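You operate a simulated robot arm through the tools that you are given. There is no shell and no other tool. Be economical: measure what you need, move in short steps, check, and stop when the job is done.

Carry out the task below with a simulated robot arm. There is one attempt and no reset: what you move stays moved.

JOB
Wipe the cream off the short belt's end, then start the belt.
Fine: push the emergency stop in before you reach in; use the blue pad and put it back before you pull the stop out and reset. Set down upright: blue pad. What is to be rubbed or washed off counts as gone when no trace of it is left.

Only the result counts: the job must be done as asked and must still hold three seconds after the hand-in. Knocking over, shifting, dropping, spilling or breaking anything else fails it.

ROBOT AND FRAMES
A 7-joint arm with a two-finger parallel gripper, fixed in place. Base frame: the origin is at the foot of the arm, x ahead of it, y to its left, z up. Lengths are in mm, angles in degrees, forces in N, time in s.
With the tool pointing down near the work surface it reaches from about 240 to 680 mm from the base axis. Its first joint turns from -66.0 to 66.0 degrees. Payload 2.4 kg.
The TCP is the grasp point between the finger pads, 30 mm short of the fingertips. In the tool frame z runs along the fingers and y along their closing line. Largest opening 94 mm; finger width 28, thickness 10; the body of the gripper, 50 by 96 mm, starts 55 mm behind the TCP.
Orientation is that of the tool frame in the base frame, as a unit quaternion [w, x, y, z]. With the fingers straight down and closing along the base's y, the tool's x points along the base's -x, its y along +y and its z along -z.

CONTROLS
- The arm moves only by the tool send_rows. Its argument "deltas" is a list of rows, each an object of numbers (a shift or turn left out is 0, a gripper value left out holds the last): "tx", "ty", "tz": the shift along the tool's x, y, z in mm; "ax", "ay", "az": the turn, a rotation vector about the tool's x, y, z in rad. In form: [{"tx": .., "ty": .., "tz": .., "ax": .., "ay": .., "az": ..}, ...]. A call has 1 to 10 rows; each row is the pose to reach, as a shift and turn from the pose commanded when the call began, along the tool's axes at that moment. "grip" is the finger opening in mm, from 0 to 94, set as the call begins (left out, the last holds). Rows are played at 5 a second. More than 50 mm and 8.6 degrees between two rows, or a gripper value outside its range, and nothing of the call is played. Where a pose cannot be reached the arm comes as near as it can. A force on the tool above 40 N (or 10 N above the force at the start of the call, whichever is more), or a blocked arm, ends the call early, and 0.2 s more pass. Each finger travels about 153 mm/s and halts on what it meets, pressing with about 35 N; the grip force reading is that of the motor and also rises with nothing between the fingers. The clock runs only during rows and for 0.2 s after the last one: add rows that repeat a pose to give the fingers time. The reply holds the time, the measured pose of the TCP, the force on the tool along the base axes, the opening and the grip force, in the units named above and with some noise, with the torque about the TCP (base axes, N m) and any sound that the robot's microphone picked up.
- Cameras (640 x 400 px; columns grow to the right, rows downward): "scene" is fixed at [26.4, 481, 1433.8]; the picture's right is [-0.66, -0.75, 0.00], its down [-0.50, 0.44, -0.75] and it looks along [0.56, -0.49, -0.66] (base axes); focal length 318 px, centre (320, 200). "wrist" rides on the gripper at [76, 14, -102] in the tool frame; the picture's right is [-0.18, 0.98, 0.00], its down [-0.75, -0.14, -0.64] and it looks along [-0.63, -0.12, 0.77] (tool axes); focal length 243 px, centre (320, 200).
- get_image(camera): a new picture of that camera. The clock stands still meanwhile.
- point_at(camera, pixels): for up to 12 pixels [column, row] of the newest picture of that camera ("zoom" is the newest enlarged one), the place [x, y, z] in the base frame of the surface seen there, good to about 3 mm, but the place of the scene camera against the robot may be out by one fixed shift of up to 25 mm in any direction. The clock stands still meanwhile.
- inspect(camera, box): a new picture of the part [left, top, right, bottom] of that camera's present view, enlarged. The clock stands still meanwhile.
- close_job(): hands the job in; it is judged then, once.

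Go step by step. Measure first, check grasps and placings, and put right what went wrong. The budget is 80 turns and 46 pictures, counting those below and the enlarged ones. Unless the task says otherwise, let go and move clear before handing in, and close with one line.

The tools are called as name(argument=value, ...) on one line, values as JSON. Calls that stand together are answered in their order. send_rows: Moves the arm, as the interface text tells. Its arguments: {"type":"object","properties":{"deltas":{"type":"array","items":{"type":"object","properties":{"tx":{"type":"number"},"ty":{"type":"number"},"tz":{"type":"number"},"ax":{"type":"number"},"ay":{"type":"number"},"az":{"type":"number"}}}},"grip":{"type":"number"}},"required":["deltas"]} The other tools are called the same way: get_image (camera) takes a picture; point_at (camera, pixels) gives the place of the surface under pixels of a picture; inspect (camera, box) takes an enlarged picture of a part of a camera's view; close_job () hands the job in.

At the start:

```text
t: 0.0
position: [270.7, 286.2, 1219.9]
orientation: [0.0, 0.0, 1.0, 0.0]
force: [-0.7, 1.6, -0.8]
torque: [0.0, 0.03, 0.01]
gripper_width: 94.2
finger_force: 0.0
```

scene: 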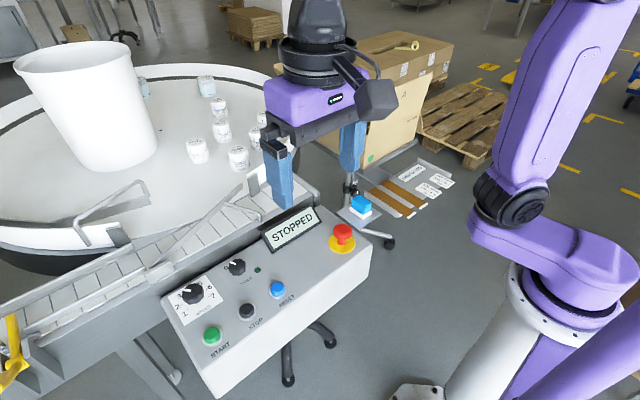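
wrist: 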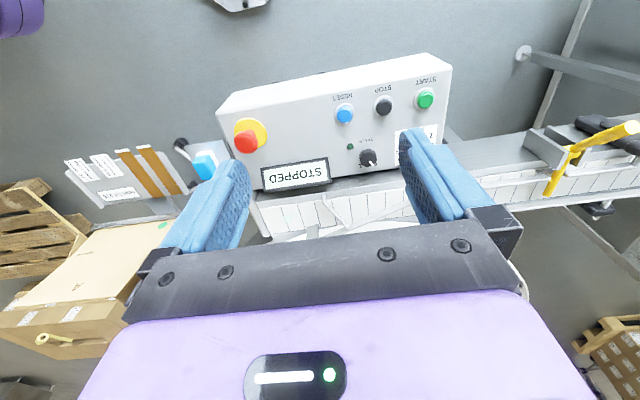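

The scene shows the control panel with the e-stop at (342,233), the blue pad at (360,204), and the short belt running left. I'll zoom in on the panel, pad and belt end, and measure points.

inspect(camera="scene", box=[160, 200, 400, 350])

inspect(camera="scene", box=[300, 130, 480, 250])

inspect(camera="scene", box=[80, 150, 340, 310])

point_at(camera="scene", pixels=[[342, 230], [342, 246], [360, 200], [360, 212], [277, 288], [247, 310], [212, 334], [237, 266], [230, 220], [270, 195], [310, 195], [60, 320]])

```text
2.67 times, centred on (280, 275) of scene
```

zoom: 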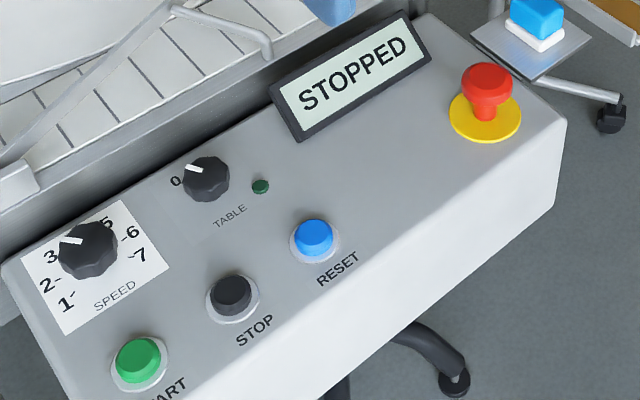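

```text
3.33 times, centred on (390, 190) of scene
```

zoom: 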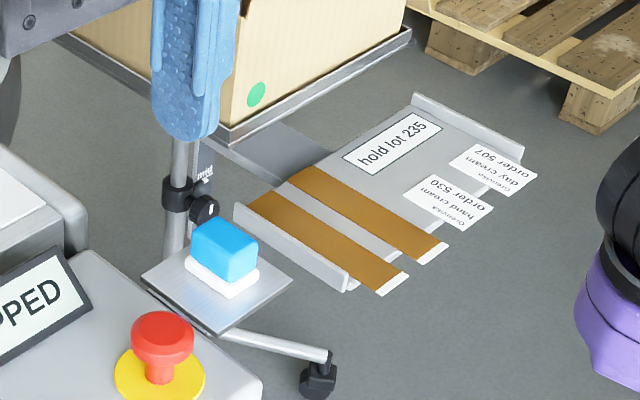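

```text
2.46 times, centred on (210, 230) of scene
```

zoom: 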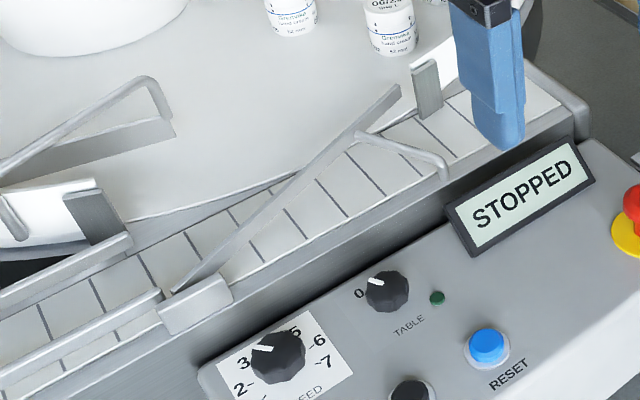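

```text
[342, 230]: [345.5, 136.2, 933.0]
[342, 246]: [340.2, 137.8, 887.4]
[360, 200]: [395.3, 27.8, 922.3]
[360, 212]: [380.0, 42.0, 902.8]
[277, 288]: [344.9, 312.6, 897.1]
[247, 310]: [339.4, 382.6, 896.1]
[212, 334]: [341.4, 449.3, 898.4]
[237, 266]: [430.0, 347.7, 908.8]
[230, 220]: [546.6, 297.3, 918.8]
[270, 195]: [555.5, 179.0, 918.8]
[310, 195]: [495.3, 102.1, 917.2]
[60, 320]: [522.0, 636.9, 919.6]
```

The belt end near scene (310,195) is hidden behind the finger. I'll measure with the wrist camera (not shifted) and zoom there.

point_at(camera="wrist", pixels=[[244, 142], [262, 128], [207, 165], [200, 150], [344, 114], [383, 103], [425, 97], [368, 157], [300, 215], [265, 215], [296, 177], [600, 175]])

inspect(camera="wrist", box=[480, 80, 640, 220])

inspect(camera="wrist", box=[150, 100, 350, 240])

```text
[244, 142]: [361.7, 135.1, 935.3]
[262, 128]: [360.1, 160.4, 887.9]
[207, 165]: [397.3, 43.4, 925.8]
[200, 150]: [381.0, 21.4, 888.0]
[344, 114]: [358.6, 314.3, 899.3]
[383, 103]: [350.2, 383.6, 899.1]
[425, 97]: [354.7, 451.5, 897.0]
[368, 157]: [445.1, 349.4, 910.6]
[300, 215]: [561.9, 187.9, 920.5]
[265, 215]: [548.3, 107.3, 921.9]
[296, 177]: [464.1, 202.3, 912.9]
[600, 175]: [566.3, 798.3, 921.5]
```

```text
2.86 times, centred on (560, 150) of wrist
```

zoom: 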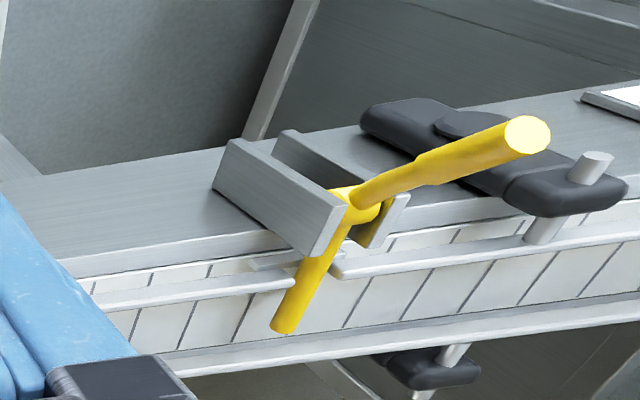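

```text
2.86 times, centred on (250, 170) of wrist
```

zoom: 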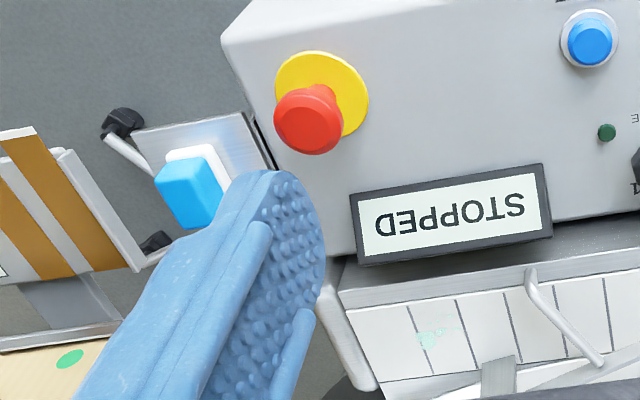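

The cream shows as a pale green smear at zoom (435,338), near the belt's end. I'll measure it and the e-stop and pad outlines in this zoom.

point_at(camera="zoom", pixels=[[435, 338], [415, 340], [462, 325], [345, 320], [385, 395], [308, 122], [275, 120], [342, 120], [308, 90], [308, 152], [190, 190], [200, 155]])

send_rows(deltas=[{"tx": 0, "ty": -40, "tz": 20}, {"tx": -20, "ty": -80, "tz": 40}, {"tx": -20, "ty": -120, "tz": 50}, {"tx": -20, "ty": -146, "tz": 50}, {"tx": -20, "ty": -146, "tz": 50}], grip=0)

get_image(camera="wrist")

```text
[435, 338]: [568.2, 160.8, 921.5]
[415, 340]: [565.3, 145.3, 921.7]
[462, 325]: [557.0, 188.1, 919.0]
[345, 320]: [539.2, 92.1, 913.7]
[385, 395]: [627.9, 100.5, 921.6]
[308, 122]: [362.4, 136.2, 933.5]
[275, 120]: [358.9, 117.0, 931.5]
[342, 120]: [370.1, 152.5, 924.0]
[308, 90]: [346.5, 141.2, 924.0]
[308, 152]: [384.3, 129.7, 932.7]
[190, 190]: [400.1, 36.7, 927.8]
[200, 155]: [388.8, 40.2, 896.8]
```

```text
t: 1.2
position: [291.2, 140.1, 1170.1]
orientation: [0.001, 0.0, 1.0, 0.0]
force: [-0.3, 0.4, 0.1]
torque: [0.04, -0.04, 0.0]
gripper_width: 0.1
finger_force: 33.0
```

```text
38 pictures are left
```

wrist: 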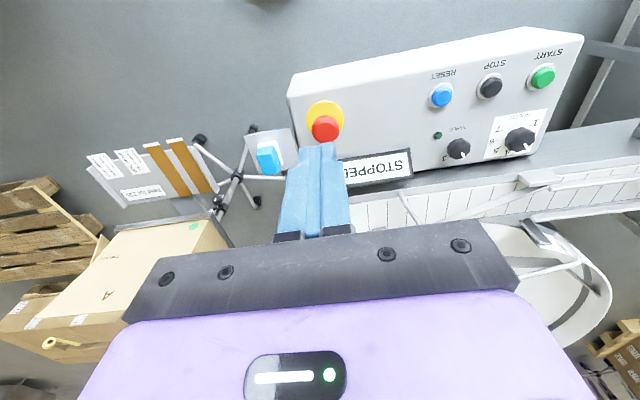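

The e-stop is now at (325,127) with the disc around it; measuring its cap and the panel slope.

inspect(camera="wrist", box=[230, 80, 390, 180])

point_at(camera="zoom", pixels=[[380, 195], [330, 190], [430, 190], [380, 150], [380, 225], [380, 95], [310, 130], [445, 110], [300, 60], [500, 60], [480, 200], [160, 320]])

```text
4.00 times, centred on (310, 130) of wrist
```

zoom: 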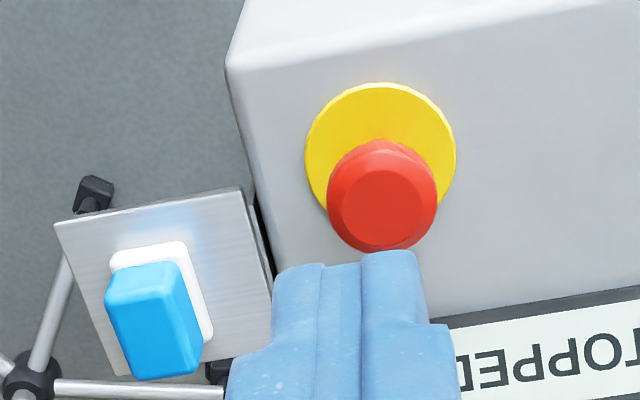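

```text
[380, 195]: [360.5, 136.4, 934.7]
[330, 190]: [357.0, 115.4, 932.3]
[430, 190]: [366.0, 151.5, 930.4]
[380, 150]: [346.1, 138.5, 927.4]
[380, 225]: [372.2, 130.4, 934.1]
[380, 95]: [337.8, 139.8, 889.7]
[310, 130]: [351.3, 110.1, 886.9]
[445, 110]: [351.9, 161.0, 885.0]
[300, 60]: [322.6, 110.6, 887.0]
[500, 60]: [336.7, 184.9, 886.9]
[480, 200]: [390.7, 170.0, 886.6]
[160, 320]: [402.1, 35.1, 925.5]
```

Cap top centre is about (365,135,935) and the panel is flat at z≈887. I'll go above it with closed fingers, then press down.

send_rows(deltas=[{"tx": -35, "ty": -3, "tz": 30}, {"tx": -74, "ty": -5, "tz": 60}, {"tx": -74, "ty": -5, "tz": 105}, {"tx": -74, "ty": -5, "tz": 150}, {"tx": -74, "ty": -5, "tz": 185}, {"tx": -74, "ty": -5, "tz": 185}])

send_rows(deltas=[{"tz": 10}, {"tz": 18}, {"tz": 22}, {"tz": 26}, {"tz": 30}, {"tz": 33}, {"tz": 36}])

inspect(camera="scene", box=[240, 160, 400, 280])

```text
t: 2.6
position: [364.9, 135.0, 983.8]
orientation: [0.0, 0.0, 1.0, 0.0]
force: [0.9, -0.5, 0.3]
torque: [0.0, 0.0, 0.01]
gripper_width: 0.0
finger_force: 32.7
```

```text
t: 4.2
position: [364.9, 137.3, 948.2]
orientation: [0.0, 0.0, 1.0, 0.001]
force: [-0.4, -0.3, -0.3]
torque: [-0.04, 0.01, 0.03]
gripper_width: 0.0
finger_force: 33.0
```

```text
3.33 times, centred on (320, 220) of scene
```

zoom: 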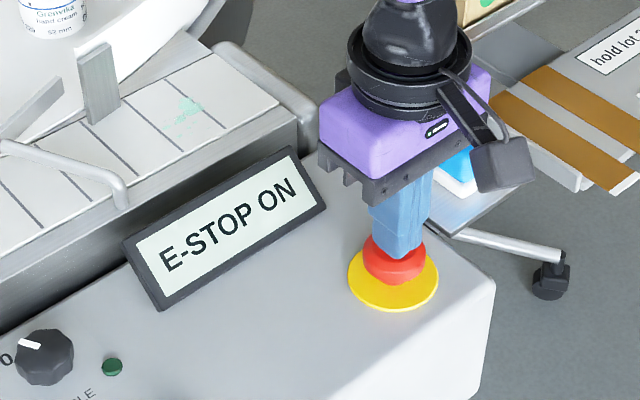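

The display reads "E-STOP ON" and the cap has gone down. The smear is at zoom (185,110); I'll measure it while retreating upward.

point_at(camera="zoom", pixels=[[185, 110], [165, 120], [203, 122], [180, 95], [205, 97], [280, 105], [245, 60], [170, 160], [95, 100], [110, 200], [300, 120], [240, 130]])

send_rows(deltas=[{"tz": -20}, {"tz": -60}, {"tz": -105}, {"tz": -150, "ty": -30}, {"tz": -170, "tx": 30, "ty": -70}, {"tz": -170, "tx": 50, "ty": -100}, {"tz": -170, "tx": 50, "ty": -100}], grip=94)

inspect(camera="wrist", box=[220, 60, 420, 185])

inspect(camera="scene", box=[230, 150, 390, 250])

```text
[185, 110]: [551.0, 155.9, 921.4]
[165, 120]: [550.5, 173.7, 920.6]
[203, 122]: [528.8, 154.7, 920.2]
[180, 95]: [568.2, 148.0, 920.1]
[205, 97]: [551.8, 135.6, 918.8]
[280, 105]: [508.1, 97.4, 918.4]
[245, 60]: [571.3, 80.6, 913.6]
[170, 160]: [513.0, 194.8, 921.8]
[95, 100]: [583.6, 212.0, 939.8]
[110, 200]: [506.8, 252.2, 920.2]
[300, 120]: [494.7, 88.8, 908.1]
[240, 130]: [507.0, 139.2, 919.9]
```

```text
refused: row 4 steps farther than a row can; nothing moved
```

```text
3.20 times, centred on (320, 122) of wrist
```

zoom: 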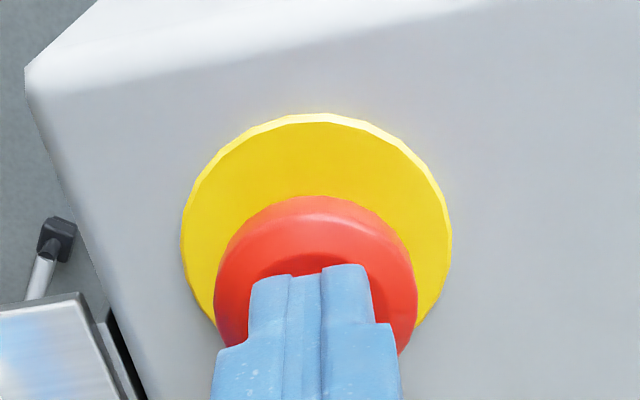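

```text
4.00 times, centred on (310, 200) of scene
```

zoom: 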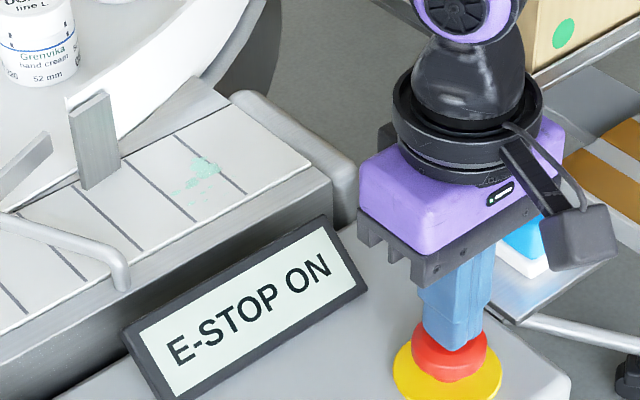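

The smear spans roughly zoom (175..220, 157..205). Measuring its bounds and lifting clear in smaller steps toward the pad.

point_at(camera="zoom", pixels=[[175, 195], [220, 168], [205, 157], [195, 205], [205, 198], [190, 165], [90, 190], [118, 150], [310, 170], [225, 100], [128, 285], [20, 215]])

send_rows(deltas=[{"tz": -20}, {"tz": -60}, {"tz": -100}, {"tz": -130, "ty": -30}, {"tz": -150, "tx": 20, "ty": -60}, {"tz": -170, "tx": 40, "ty": -90}, {"tz": -170, "tx": 50, "ty": -100}, {"tz": -170, "tx": 50, "ty": -100}])

inspect(camera="wrist", box=[220, 60, 420, 185])

```text
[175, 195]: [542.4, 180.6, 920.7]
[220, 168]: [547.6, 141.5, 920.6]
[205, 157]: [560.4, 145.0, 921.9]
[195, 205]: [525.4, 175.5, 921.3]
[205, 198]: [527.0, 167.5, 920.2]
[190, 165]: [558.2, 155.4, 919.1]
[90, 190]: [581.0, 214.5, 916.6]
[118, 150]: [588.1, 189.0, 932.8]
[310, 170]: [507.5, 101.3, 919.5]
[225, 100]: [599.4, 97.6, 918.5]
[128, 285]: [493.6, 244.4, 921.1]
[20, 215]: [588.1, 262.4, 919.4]
```

```text
t: 6.0
position: [315.6, 35.2, 1117.9]
orientation: [0.001, -0.001, 1.0, 0.0]
force: [0.2, 0.3, 0.8]
torque: [0.03, 0.0, -0.02]
gripper_width: 0.0
finger_force: 32.4
```

```text
3.20 times, centred on (320, 122) of wrist
```

zoom: 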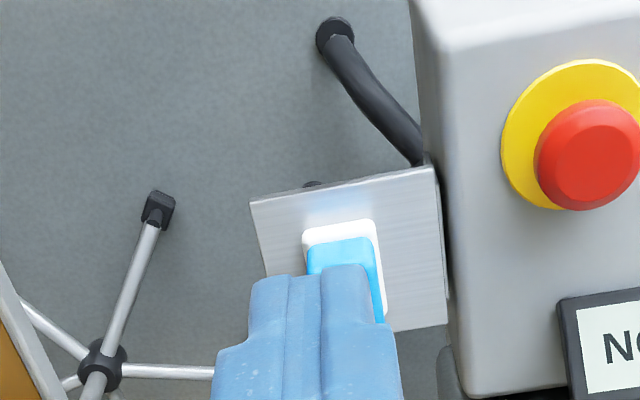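

The pad is aligned with the base axes. I'll open the fingers to see it whole and measure it.

send_rows(deltas=[{"tx": 20, "tz": 0}, {"tx": 20, "tz": 0}, {"tx": 20, "tz": 0}], grip=94)

inspect(camera="wrist", box=[265, 90, 385, 165])

```text
t: 6.8
position: [296.6, 35.5, 1119.9]
orientation: [0.0, 0.0, 1.0, 0.0]
force: [0.5, -0.3, 0.3]
torque: [0.0, -0.01, 0.02]
gripper_width: 94.2
finger_force: 0.1
```

```text
5.33 times, centred on (325, 128) of wrist
```

zoom: 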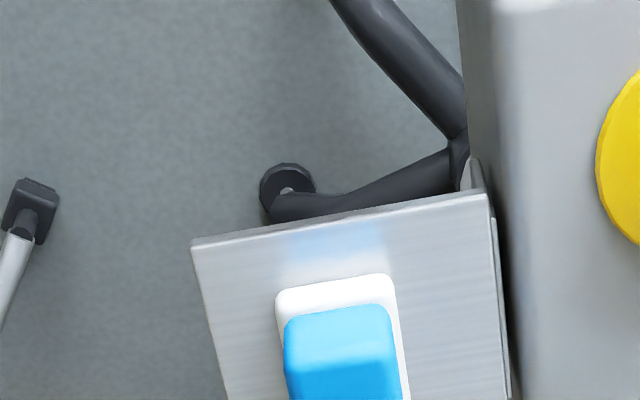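

inspect(camera="wrist", box=[265, 120, 385, 195])

point_at(camera="zoom", pixels=[[335, 220], [290, 220], [388, 220], [340, 200], [345, 270], [300, 270], [395, 270], [340, 160], [285, 145], [390, 130], [420, 270], [230, 200]])

```text
5.33 times, centred on (325, 158) of wrist
```

zoom: 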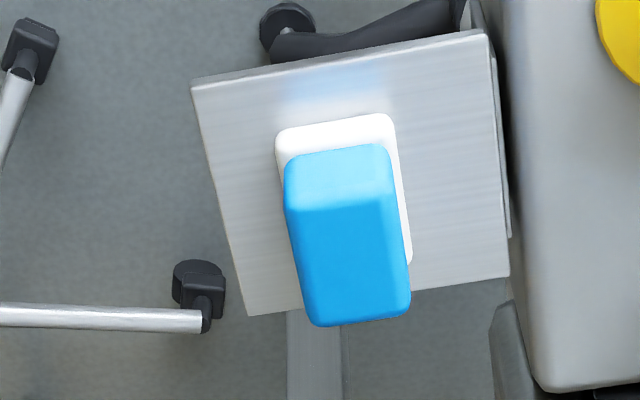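

```text
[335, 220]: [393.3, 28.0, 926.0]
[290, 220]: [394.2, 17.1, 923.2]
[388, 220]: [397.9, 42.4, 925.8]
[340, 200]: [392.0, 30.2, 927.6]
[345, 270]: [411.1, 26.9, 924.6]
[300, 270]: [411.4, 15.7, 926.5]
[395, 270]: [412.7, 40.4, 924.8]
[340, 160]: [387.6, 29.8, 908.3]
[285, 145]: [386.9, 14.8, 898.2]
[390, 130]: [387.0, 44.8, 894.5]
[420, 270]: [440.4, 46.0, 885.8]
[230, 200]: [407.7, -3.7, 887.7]
```

The handle is y≈14–43, x≈388–424, top z≈926, plate z≈887. Before approaching, I'll check the pole seen behind the plate.

point_at(camera="zoom", pixels=[[350, 312], [320, 322], [400, 312], [315, 360], [500, 100], [250, 312]])

inspect(camera="scene", box=[280, 100, 440, 260])

get_image(camera="wrist")

```text
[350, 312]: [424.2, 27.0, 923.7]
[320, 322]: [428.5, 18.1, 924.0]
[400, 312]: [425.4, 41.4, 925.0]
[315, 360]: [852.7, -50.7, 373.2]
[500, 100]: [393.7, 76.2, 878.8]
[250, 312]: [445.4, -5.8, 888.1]
```

```text
2.50 times, centred on (360, 180) of scene
```

zoom: 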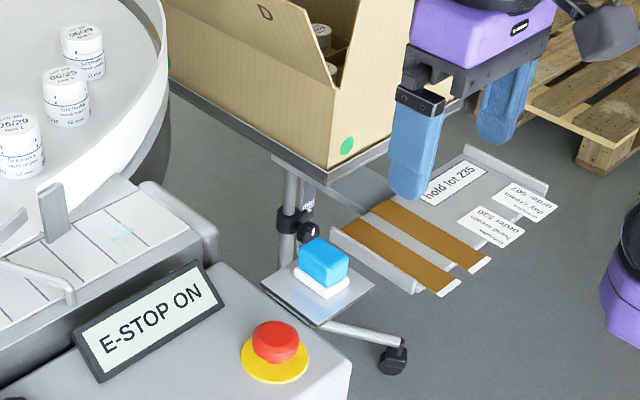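

```text
29 pictures are left
```

wrist: 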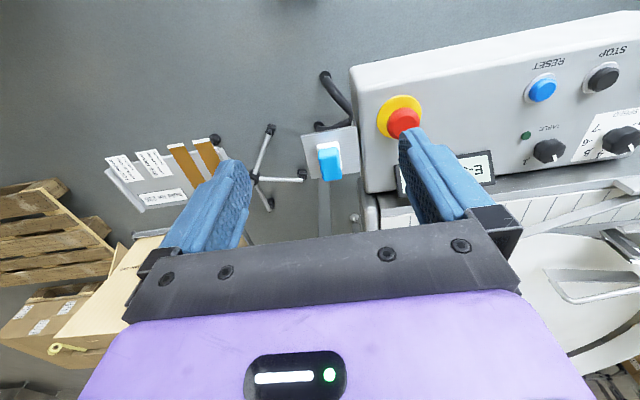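

The pole is well below and clear. Moving above the handle (407,29) with 60 mm opening.

send_rows(deltas=[{"tx": -35, "ty": -2, "tz": 20}, {"tx": -75, "ty": -4, "tz": 40}, {"tx": -111, "ty": -6, "tz": 70}, {"tx": -111, "ty": -6, "tz": 110}, {"tx": -111, "ty": -6, "tz": 140}, {"tx": -111, "ty": -6, "tz": 140}], grip=60)

get_image(camera="wrist")

```text
t: 8.2
position: [406.8, 30.6, 978.9]
orientation: [0.0, 0.0, 1.0, 0.001]
force: [0.1, -0.6, 0.7]
torque: [0.0, -0.03, -0.02]
gripper_width: 60.0
finger_force: 0.0
```

```text
28 pictures are left
```

wrist: 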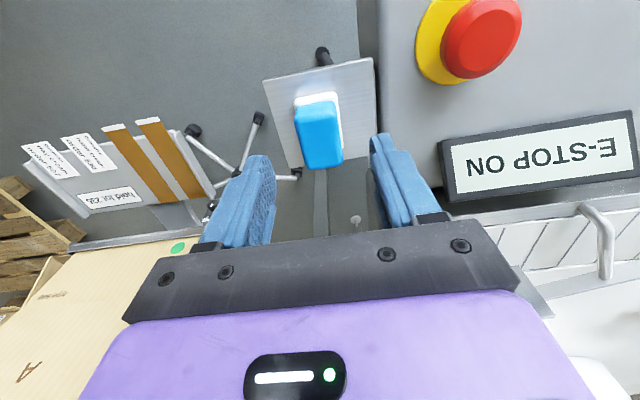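

Aligned: the handle at (320,135) is between the fingers. Descend 46 mm and grip.

send_rows(deltas=[{"tz": 20}, {"tz": 36}, {"tz": 46}, {"tz": 46}])

send_rows(deltas=[{"tz": 0}, {"tz": 0}, {"tz": 0}, {"tz": 0}], grip=10)

inspect(camera="wrist", box=[240, 60, 440, 185])

```text
t: 9.2
position: [406.5, 28.7, 932.1]
orientation: [0.0, 0.0, 1.0, 0.0]
force: [-0.3, -0.2, -0.9]
torque: [-0.03, -0.01, 0.0]
gripper_width: 60.3
finger_force: 0.1
```

```text
t: 10.2
position: [406.9, 29.9, 933.3]
orientation: [0.0, 0.0, 1.0, 0.0]
force: [-0.9, -0.2, 0.1]
torque: [0.0, 0.0, 0.03]
gripper_width: 29.1
finger_force: 35.3
```

```text
3.20 times, centred on (340, 122) of wrist
```

zoom: 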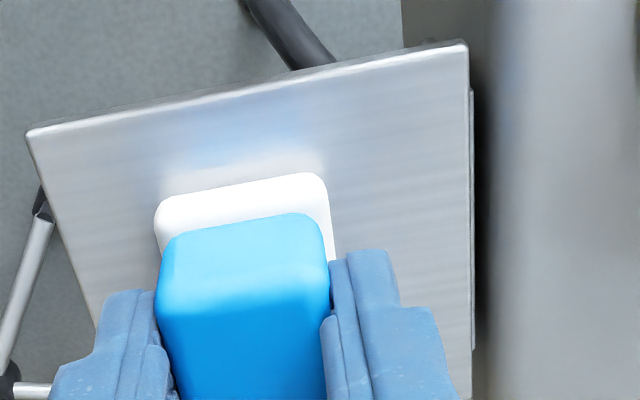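

The pad is gripped (29.1 mm, resting TCP z≈932.5, so its bottom is ≈45 mm below TCP). Lift and carry above the smear at about (562,160).

send_rows(deltas=[{"tz": -30}, {"tz": -75}, {"tz": -117}, {"tz": -117, "tx": -30, "ty": 30}, {"tz": -117, "tx": -62, "ty": 60}, {"tz": -117, "tx": -95, "ty": 90}, {"tz": -117, "tx": -130, "ty": 100}, {"tz": -117, "tx": -130, "ty": 100}])

get_image(camera="wrist")

inspect(camera="scene", box=[200, 120, 400, 245])

```text
t: 12.0
position: [536.6, 131.1, 1049.2]
orientation: [0.0, 0.0, 1.0, 0.0]
force: [0.7, -0.3, -0.5]
torque: [-0.02, 0.01, -0.01]
gripper_width: 28.7
finger_force: 35.1
```

```text
26 pictures are left
```

wrist: 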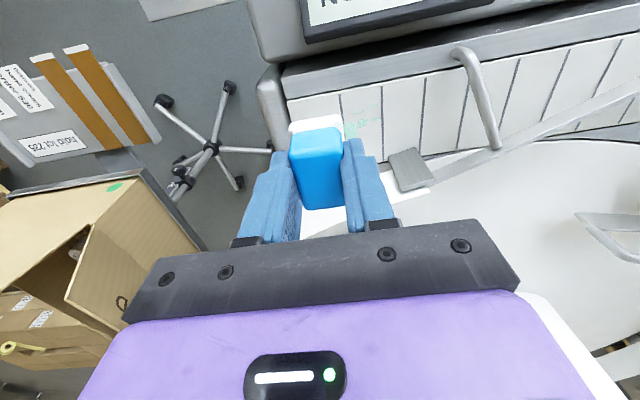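

```text
3.20 times, centred on (300, 182) of scene
```

zoom: 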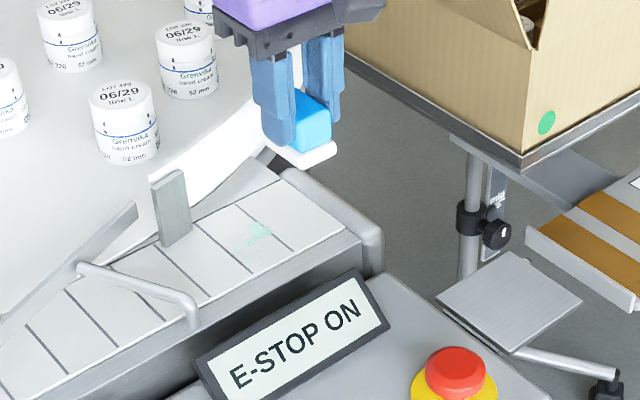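

The smear is at wrist (365,122); obstacles are the vertical plate (410,170) and rail hook (465,55). Measuring these.

point_at(camera="wrist", pixels=[[365, 122], [378, 112], [350, 130], [380, 130], [350, 115], [395, 155], [420, 152], [400, 185], [462, 55], [490, 145], [330, 92], [345, 205]])

inspect(camera="wrist", box=[260, 60, 460, 185])

```text
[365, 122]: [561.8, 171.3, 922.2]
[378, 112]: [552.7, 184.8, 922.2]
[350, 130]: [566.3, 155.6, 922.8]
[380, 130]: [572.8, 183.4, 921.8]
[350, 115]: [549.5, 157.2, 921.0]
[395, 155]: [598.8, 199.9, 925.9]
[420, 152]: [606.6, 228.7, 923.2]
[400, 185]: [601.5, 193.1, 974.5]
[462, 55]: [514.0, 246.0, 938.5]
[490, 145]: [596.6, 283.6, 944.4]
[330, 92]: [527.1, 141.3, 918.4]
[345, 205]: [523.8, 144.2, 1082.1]
```

```text
3.20 times, centred on (360, 122) of wrist
```

zoom: 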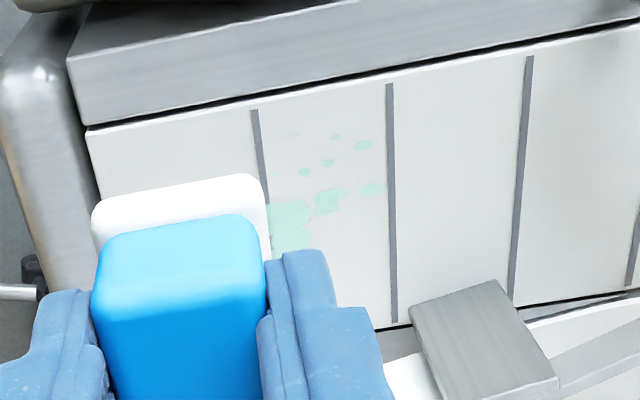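

Small droplets extend to zoom (375,190) and (293,135). Measuring them.

point_at(camera="zoom", pixels=[[293, 135], [336, 135], [372, 145], [380, 188], [325, 210], [300, 245], [275, 240], [305, 172], [412, 305], [420, 345]])

send_rows(deltas=[{"tx": -12, "ty": -10, "tz": 30}, {"tx": -23, "ty": -21, "tz": 60}, {"tx": -23, "ty": -21, "tz": 72}, {"tx": -23, "ty": -21, "tz": 72}])

```text
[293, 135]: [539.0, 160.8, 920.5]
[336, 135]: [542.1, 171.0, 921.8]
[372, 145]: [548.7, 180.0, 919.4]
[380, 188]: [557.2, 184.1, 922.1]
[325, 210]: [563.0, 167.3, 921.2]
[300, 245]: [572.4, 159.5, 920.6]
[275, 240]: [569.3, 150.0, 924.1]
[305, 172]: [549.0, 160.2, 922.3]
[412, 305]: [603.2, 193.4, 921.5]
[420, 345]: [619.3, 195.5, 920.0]
```

```text
t: 13.0
position: [560.2, 109.1, 977.6]
orientation: [0.0, 0.0, 1.0, 0.0]
force: [0.2, -0.3, -0.5]
torque: [-0.02, 0.01, 0.01]
gripper_width: 28.9
finger_force: 35.2
```

The cream covers x≈537–580, y≈138–187; the plate starts at x≈603. I'll come down at y≈128, x≈557 and find contact gently.

send_rows(deltas=[{"tx": 3, "ty": 19, "tz": 0}, {"tx": 3, "ty": 19, "tz": 6}, {"tx": 3, "ty": 19, "tz": 9}, {"tx": 3, "ty": 19, "tz": 11}, {"tx": 3, "ty": 19, "tz": 12.5}, {"tx": 3, "ty": 19, "tz": 12.5}])

```text
t: 14.4
position: [557.6, 128.1, 967.6]
orientation: [0.003, 0.0, 1.0, 0.001]
force: [-7.8, -2.5, 34.5]
torque: [-0.14, 0.49, -0.04]
gripper_width: 28.7
finger_force: 34.8
```

Contact at TCP z≈967.6 with 34 N, a bit much. I'll ease off 1.3 mm and stroke along y.

send_rows(deltas=[{"tz": -1.3}, {"tz": -1.3, "ty": 15}, {"tz": -1.3, "ty": 30}, {"tz": -1.3, "ty": 45}, {"tz": -1.3, "ty": 60}, {"tz": -1.3, "ty": 66}, {"tz": -1.3, "ty": 50}, {"tz": -1.3, "ty": 35}, {"tz": -1.3, "ty": 20}, {"tz": -1.3, "ty": 5}])

inspect(camera="wrist", box=[260, 40, 460, 165])

```text
t: 16.6
position: [555.9, 132.6, 967.6]
orientation: [0.0, 0.0, 1.0, 0.001]
force: [-0.9, 9.5, 23.1]
torque: [0.36, -0.02, -0.04]
gripper_width: 28.6
finger_force: 34.7
```

```text
3.20 times, centred on (360, 102) of wrist
```

zoom: 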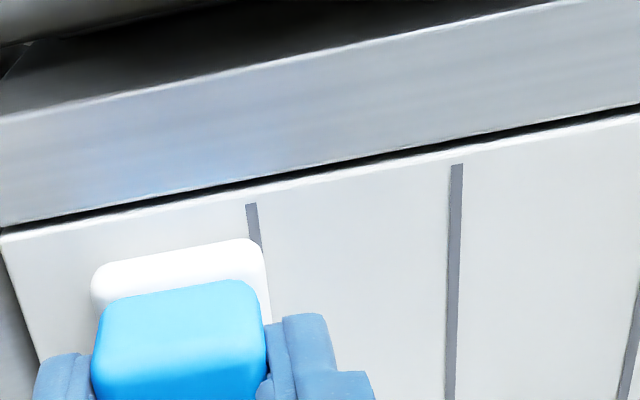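

The stroke cleaned that track. Now an adjacent track at x≈572 and one at x≈542.

send_rows(deltas=[{"tx": -16, "ty": 0}, {"tx": -16, "ty": 15}, {"tx": -16, "ty": 30}, {"tx": -16, "ty": 42}, {"tx": -16, "ty": 28}, {"tx": -16, "ty": 14}, {"tx": -16, "ty": -4}, {"tx": 0, "ty": -4}, {"tx": 14, "ty": 0}])

send_rows(deltas=[{"ty": 15}, {"ty": 30}, {"ty": 45}, {"ty": 60}, {"ty": 45}, {"ty": 30}, {"ty": 15}, {"ty": 0}, {"ty": 0, "tz": -20}, {"ty": 0, "tz": -60}])

inspect(camera="wrist", box=[240, 40, 480, 190])

inspect(camera="scene", box=[230, 150, 350, 225])

```text
t: 18.6
position: [544.0, 130.3, 967.6]
orientation: [0.001, 0.001, 1.0, 0.0]
force: [5.9, -3.9, 14.9]
torque: [-0.21, -0.26, -0.03]
gripper_width: 28.9
finger_force: 35.2
```

```text
t: 20.8
position: [541.0, 133.7, 1026.5]
orientation: [-0.002, 0.001, 1.0, -0.001]
force: [0.5, 1.1, -0.6]
torque: [0.02, 0.0, 0.02]
gripper_width: 28.6
finger_force: 34.7
```

```text
2.67 times, centred on (360, 115) of wrist
```

zoom: 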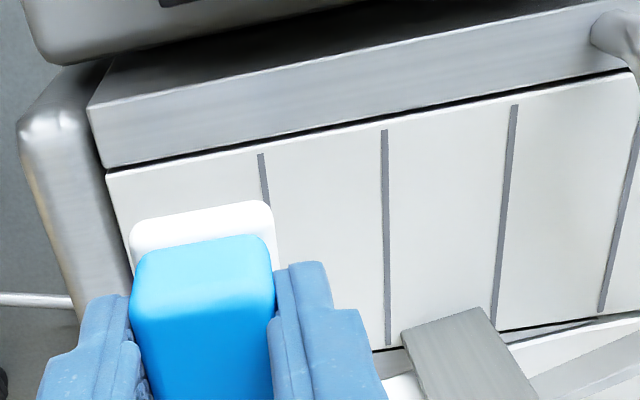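

```text
5.33 times, centred on (290, 188) of scene
```

zoom: 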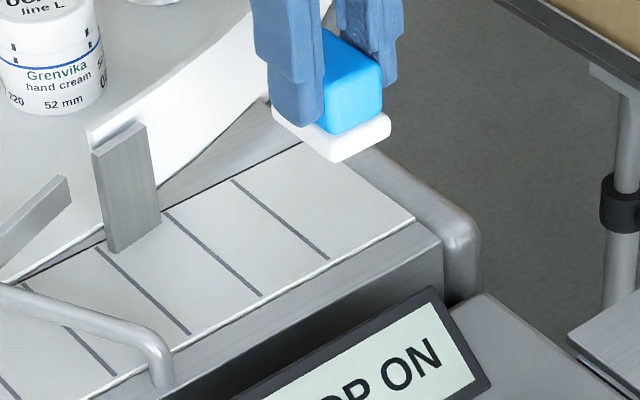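

The belt looks clean in both views. I'll carry the pad back above its plate at (407,30).

send_rows(deltas=[{"tz": -20}, {"tz": -20, "tx": 30, "ty": -20}, {"tz": -20, "tx": 65, "ty": -50}, {"tz": -20, "tx": 100, "ty": -80}, {"tz": -20, "tx": 134, "ty": -104}, {"tz": 20, "tx": 134, "ty": -104}, {"tz": 60, "tx": 134, "ty": -104}, {"tz": 60, "tx": 134, "ty": -104}])

inspect(camera="scene", box=[230, 130, 390, 230])

```text
t: 22.6
position: [409.0, 27.9, 967.1]
orientation: [0.001, 0.0, 1.0, 0.0]
force: [0.1, 0.2, -0.4]
torque: [0.01, -0.02, 0.0]
gripper_width: 28.7
finger_force: 34.9
```

```text
4.00 times, centred on (310, 180) of scene
```

zoom: 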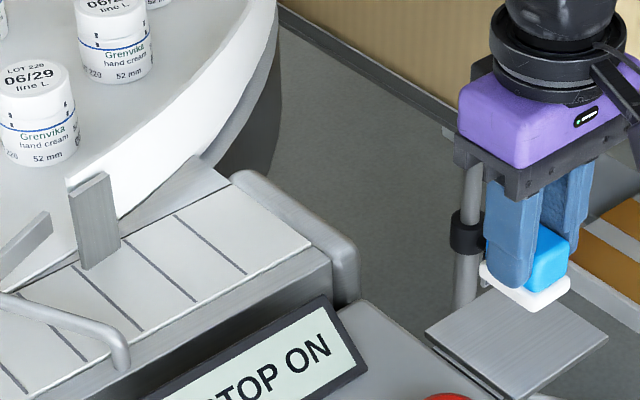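

The whole belt end is clean. Lowering the pad onto its plate.

send_rows(deltas=[{"tz": 15, "tx": 1, "ty": 1}, {"tz": 27, "tx": 1, "ty": 1}, {"tz": 31, "tx": 1, "ty": 1}, {"tz": 33, "tx": 1, "ty": 1}, {"tz": 34, "tx": 1, "ty": 1}, {"tz": 34, "tx": 1, "ty": 1}])

```text
t: 24.0
position: [407.9, 30.1, 932.6]
orientation: [0.0, 0.0, 1.0, -0.001]
force: [-0.1, 0.1, -1.0]
torque: [0.01, 0.0, -0.02]
gripper_width: 28.9
finger_force: 35.4
```

No contact yet at 932.6; easing down a little more.

send_rows(deltas=[{"tz": 0.7}, {"tz": 1.2}, {"tz": 1.2}])

```text
t: 24.8
position: [407.8, 30.2, 931.9]
orientation: [0.001, 0.0, 1.0, -0.001]
force: [-5.9, 1.3, 23.2]
torque: [0.01, 0.21, -0.01]
gripper_width: 28.7
finger_force: 35.0
```

Contact at 931.9 with 23 N. Back off 0.9 mm, release to 60 mm and rise.

send_rows(deltas=[{"tz": -0.9}, {"tz": -0.9}])

send_rows(deltas=[{"tz": 0}, {"tz": 0}, {"tz": 0}, {"tz": -20}, {"tz": -50}, {"tz": -90}, {"tz": -120}, {"tz": -120}], grip=60)

get_image(camera="wrist")

inspect(camera="scene", box=[260, 160, 420, 260])

```text
t: 25.4
position: [406.2, 28.8, 932.2]
orientation: [0.0, 0.0, 1.0, 0.001]
force: [0.8, 0.9, 0.5]
torque: [0.08, -0.04, -0.01]
gripper_width: 28.7
finger_force: 34.9
```

```text
t: 27.2
position: [406.6, 28.6, 1052.8]
orientation: [0.0, 0.0, 1.0, 0.0]
force: [0.7, 0.1, 0.3]
torque: [0.0, 0.01, 0.01]
gripper_width: 60.0
finger_force: 0.1
```

```text
19 pictures are left
```

wrist: 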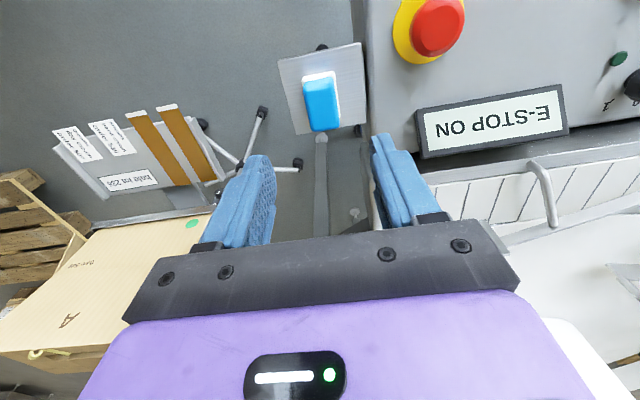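

```text
4.00 times, centred on (340, 210) of scene
```

zoom: 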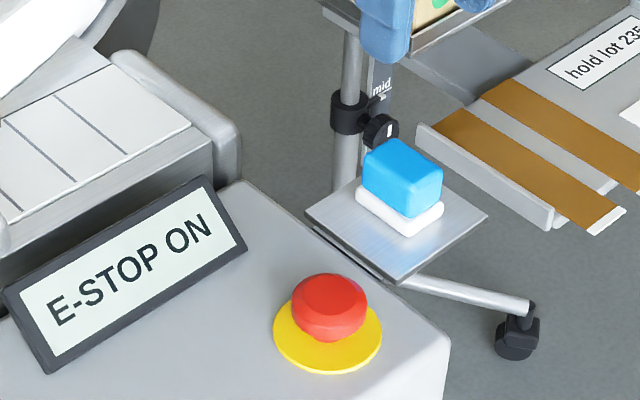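

The pad is back upright. Measure the pushed-in cap, then straddle it.

inspect(camera="wrist", box=[360, 0, 520, 100])

point_at(camera="zoom", pixels=[[310, 105], [310, 60], [310, 150], [240, 100], [395, 90], [310, 200], [310, 220], [160, 110], [320, 95]])

```text
4.00 times, centred on (440, 50) of wrist
```

zoom: 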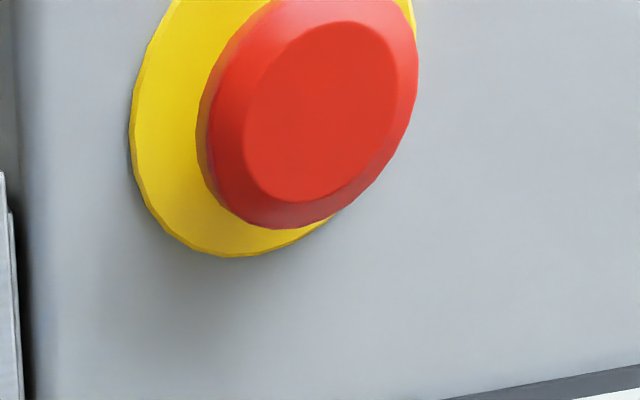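

```text
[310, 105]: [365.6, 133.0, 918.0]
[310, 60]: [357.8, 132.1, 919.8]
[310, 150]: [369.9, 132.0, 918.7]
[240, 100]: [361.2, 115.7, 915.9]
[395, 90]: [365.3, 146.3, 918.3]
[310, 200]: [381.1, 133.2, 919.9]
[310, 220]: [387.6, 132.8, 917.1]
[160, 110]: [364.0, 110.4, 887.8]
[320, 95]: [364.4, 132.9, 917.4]
```

Cap top is z≈919, centre ≈(364,135). Going above, then down around it with the fingers open.

send_rows(deltas=[{"tx": 14, "ty": 36}, {"tx": 28, "ty": 72}, {"tx": 42, "ty": 106}, {"tx": 42, "ty": 106, "tz": 40}, {"tx": 42, "ty": 106, "tz": 80}, {"tx": 42, "ty": 106, "tz": 110}, {"tx": 42, "ty": 106, "tz": 125}, {"tx": 42, "ty": 106, "tz": 125}], grip=75)

send_rows(deltas=[{"tz": 0}, {"tz": 0}, {"tz": 0}, {"tz": 0}], grip=20)

```text
t: 29.0
position: [365.8, 135.3, 926.8]
orientation: [-0.001, 0.0, 1.0, 0.0]
force: [-0.1, 0.2, 0.8]
torque: [0.02, 0.04, 0.02]
gripper_width: 75.0
finger_force: 0.1
```

```text
t: 30.0
position: [365.9, 134.8, 927.2]
orientation: [-0.001, 0.001, 1.0, 0.0]
force: [1.4, -13.2, -0.7]
torque: [-0.27, -0.03, -0.05]
gripper_width: 40.3
finger_force: 44.9
```

Cap gripped (40.3 mm). Pulling straight up.

send_rows(deltas=[{"tz": -4}, {"tz": -8}, {"tz": -12}, {"tz": -16}, {"tz": -18}, {"tz": -18}])

inspect(camera="scene", box=[240, 160, 400, 280])

```text
t: 31.4
position: [366.1, 134.6, 944.5]
orientation: [0.0, 0.001, 1.0, 0.0]
force: [6.1, -2.5, -20.0]
torque: [-0.07, -0.16, 0.04]
gripper_width: 40.5
finger_force: 44.8
stopped in row 6: the force on the tool passed its limit at 41 N (the readings are from after the stop); the commanded pose is now the measured one
```

```text
3.33 times, centred on (320, 220) of scene
```

zoom: 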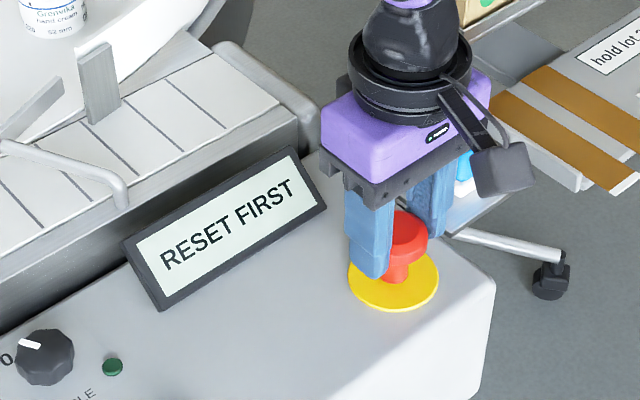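

Display reads "RESET FIRST", so the stop is out. Release, lift, and move toward the reset button for measuring.

send_rows(deltas=[{"tz": 0}, {"tz": 0}, {"tz": -20}, {"tz": -60}, {"tz": -100}, {"tz": -100, "ty": 45}, {"tz": -100, "ty": 90, "tx": 15}, {"tz": -100, "ty": 135, "tx": 30}, {"tz": -100, "ty": 180, "tx": 40}, {"tz": -100, "ty": 180, "tx": 40}], grip=75)

inspect(camera="wrist", box=[280, 40, 600, 240])

```text
t: 33.6
position: [327.2, 316.9, 1044.5]
orientation: [0.0, 0.0, 1.0, 0.0]
force: [0.5, -0.1, -0.3]
torque: [0.0, 0.01, 0.02]
gripper_width: 75.1
finger_force: 0.2
```

```text
2.00 times, centred on (440, 140) of wrist
```

zoom: 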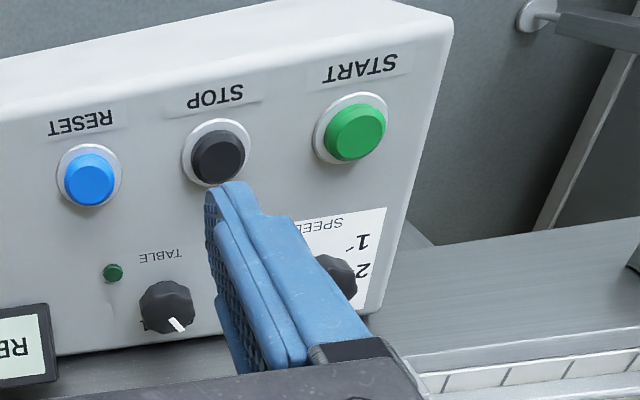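

point_at(camera="zoom", pixels=[[90, 183], [70, 185], [110, 175], [90, 160], [92, 198], [355, 135], [330, 140], [378, 128], [350, 112], [355, 153], [215, 160], [60, 235]])

send_rows(deltas=[{"tz": 0}, {"tz": 0}, {"tz": 0}], grip=0)

```text
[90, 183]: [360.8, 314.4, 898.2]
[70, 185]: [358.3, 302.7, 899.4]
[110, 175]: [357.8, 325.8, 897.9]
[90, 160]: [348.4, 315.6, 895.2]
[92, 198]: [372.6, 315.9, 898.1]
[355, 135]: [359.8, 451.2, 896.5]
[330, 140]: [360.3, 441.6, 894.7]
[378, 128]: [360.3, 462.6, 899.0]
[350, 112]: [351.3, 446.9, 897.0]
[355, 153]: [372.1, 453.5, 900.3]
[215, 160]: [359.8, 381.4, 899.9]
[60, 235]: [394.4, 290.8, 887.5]
```

```text
t: 34.4
position: [327.6, 315.6, 1044.2]
orientation: [0.0, 0.002, 1.0, -0.001]
force: [-0.6, -0.6, 0.0]
torque: [-0.01, -0.03, 0.01]
gripper_width: 0.0
finger_force: 32.7
```

Reset centre is (361,314.5), top ≈899. Go over it, then press to about 924 in small steps.

send_rows(deltas=[{"tx": -20, "ty": -1, "tz": 20}, {"tx": -33, "ty": -1.5, "tz": 50}, {"tx": -33, "ty": -1.5, "tz": 85}, {"tx": -33, "ty": -1.5, "tz": 106}, {"tx": -33, "ty": -1.5, "tz": 106}])

send_rows(deltas=[{"tz": 6}, {"tz": 9}, {"tz": 11}, {"tz": 13}, {"tz": 14.5}, {"tz": 14.5}])

inspect(camera="scene", box=[180, 190, 380, 330])

```text
t: 35.6
position: [359.8, 313.8, 938.2]
orientation: [0.0, 0.001, 1.0, 0.001]
force: [0.1, 0.0, 1.0]
torque: [-0.03, 0.05, -0.01]
gripper_width: 0.0
finger_force: 33.0
```

```text
t: 37.0
position: [359.2, 314.3, 926.0]
orientation: [0.001, 0.001, 1.0, 0.0]
force: [0.8, 0.9, 1.2]
torque: [0.03, -0.05, -0.02]
gripper_width: 0.1
finger_force: 32.6
```

```text
2.86 times, centred on (280, 260) of scene
```

zoom: 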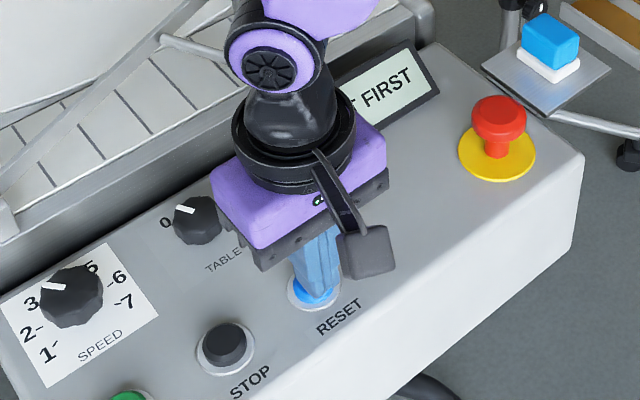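

Still "…FIRST", and almost no force: not pressed through yet. Pressing a few mm further.

send_rows(deltas=[{"tz": 1}, {"tz": 2}, {"tz": 3}, {"tz": 4}, {"tz": 5}, {"tz": 5}])

inspect(camera="scene", box=[240, 190, 360, 265])

```text
t: 38.4
position: [357.6, 313.8, 918.5]
orientation: [0.0, 0.001, 1.0, 0.0]
force: [-3.3, -3.7, 12.4]
torque: [-0.11, 0.05, -0.02]
gripper_width: 0.1
finger_force: 32.7
heard: click
```

```text
5.33 times, centred on (300, 228) of scene
```

zoom: 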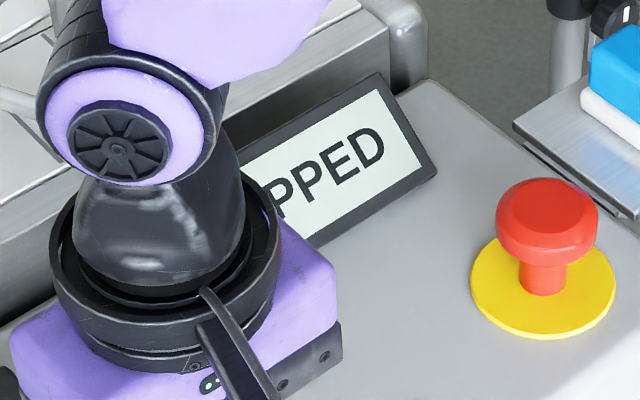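

Click heard and "STOPPED" shown: reset done. Lift, move over START at (361,451.5), and press likewise.

send_rows(deltas=[{"tz": -20}, {"tz": -60}, {"tz": -60, "ty": 45, "tx": -2}, {"tz": -60, "ty": 90, "tx": -2}, {"tz": -60, "ty": 137, "tx": -2}, {"tz": -35, "ty": 137, "tx": -2}, {"tz": -18, "ty": 137, "tx": -2}, {"tz": -18, "ty": 137, "tx": -2}])

inspect(camera="wrist", box=[240, 60, 440, 185])

```text
t: 40.2
position: [360.4, 451.8, 936.2]
orientation: [0.0, 0.001, 1.0, 0.0]
force: [-0.5, 0.5, 0.2]
torque: [0.0, 0.03, 0.0]
gripper_width: 0.0
finger_force: 33.0
```

```text
3.20 times, centred on (340, 122) of wrist
```

zoom: 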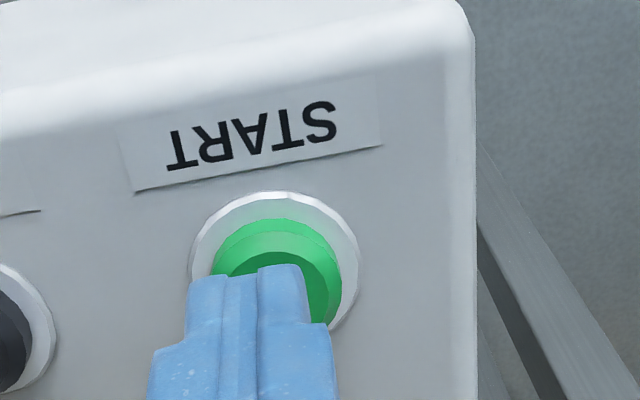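

Tip is over START. Pressing down.

send_rows(deltas=[{"tz": 6, "ty": 1}, {"tz": 9, "ty": 1}, {"tz": 12, "ty": 1}, {"tz": 14, "ty": 1}, {"tz": 16, "ty": 1}, {"tz": 17.5, "ty": 1}, {"tz": 17.5, "ty": 1}])

inspect(camera="scene", box=[180, 170, 380, 310])

```text
t: 41.8
position: [360.9, 450.8, 919.7]
orientation: [0.0, 0.001, 1.0, 0.0]
force: [-2.5, -2.6, 8.4]
torque: [-0.02, 0.03, -0.03]
gripper_width: 0.1
finger_force: 32.4
heard: click
```

```text
2.86 times, centred on (280, 240) of scene
```

zoom: 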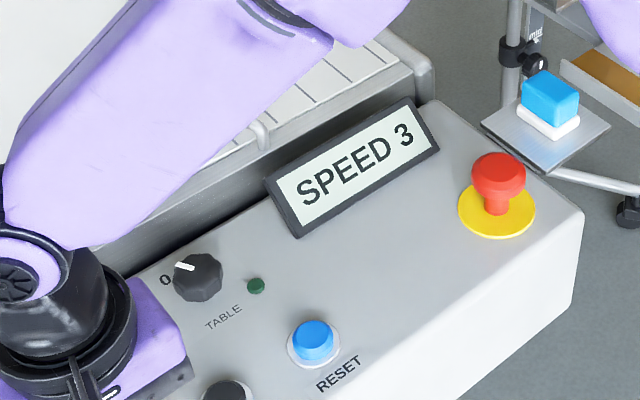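

The belt runs ("SPEED 3"). Retreat upward and check the whole scene.

send_rows(deltas=[{"tz": -20}, {"tz": -60}, {"tz": -100}, {"tz": -140}, {"tz": -180, "tx": 10}, {"tz": -180, "tx": 40}, {"tz": -180, "tx": 60}, {"tz": -180, "tx": 60}])

get_image(camera="scene")

inspect(camera="scene", box=[180, 150, 380, 290])

```text
t: 43.6
position: [300.9, 450.6, 1100.6]
orientation: [-0.001, 0.001, 1.0, -0.001]
force: [0.3, -0.4, -0.2]
torque: [-0.03, 0.0, 0.06]
gripper_width: 0.0
finger_force: 33.0
```

```text
10 pictures are left
```

scene: 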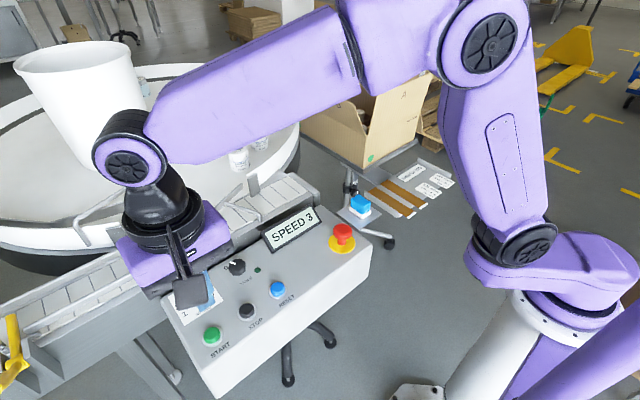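

```text
2.86 times, centred on (280, 220) of scene
```

zoom: 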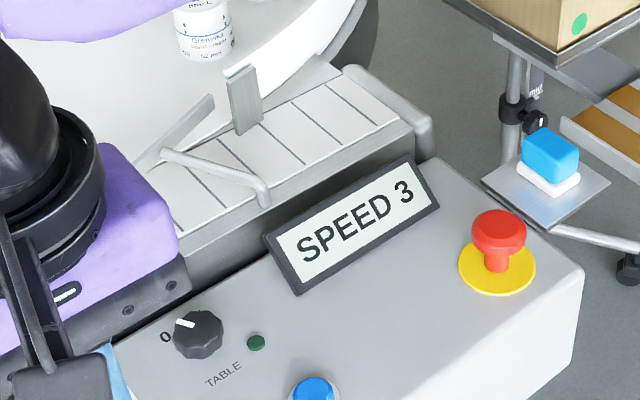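

The slats have moved and are clean. The display shows "SPEED 3", the pad is upright on its plate, the stop is out and the arm is clear, so I'm handing in.

close_job()

```text
The job is handed in.
```

The cream is wiped off the short belt's end and no trace shows in the pictures. The blue pad is back upright on its plate, the emergency stop is out and reset, and the belt is running at speed 3.
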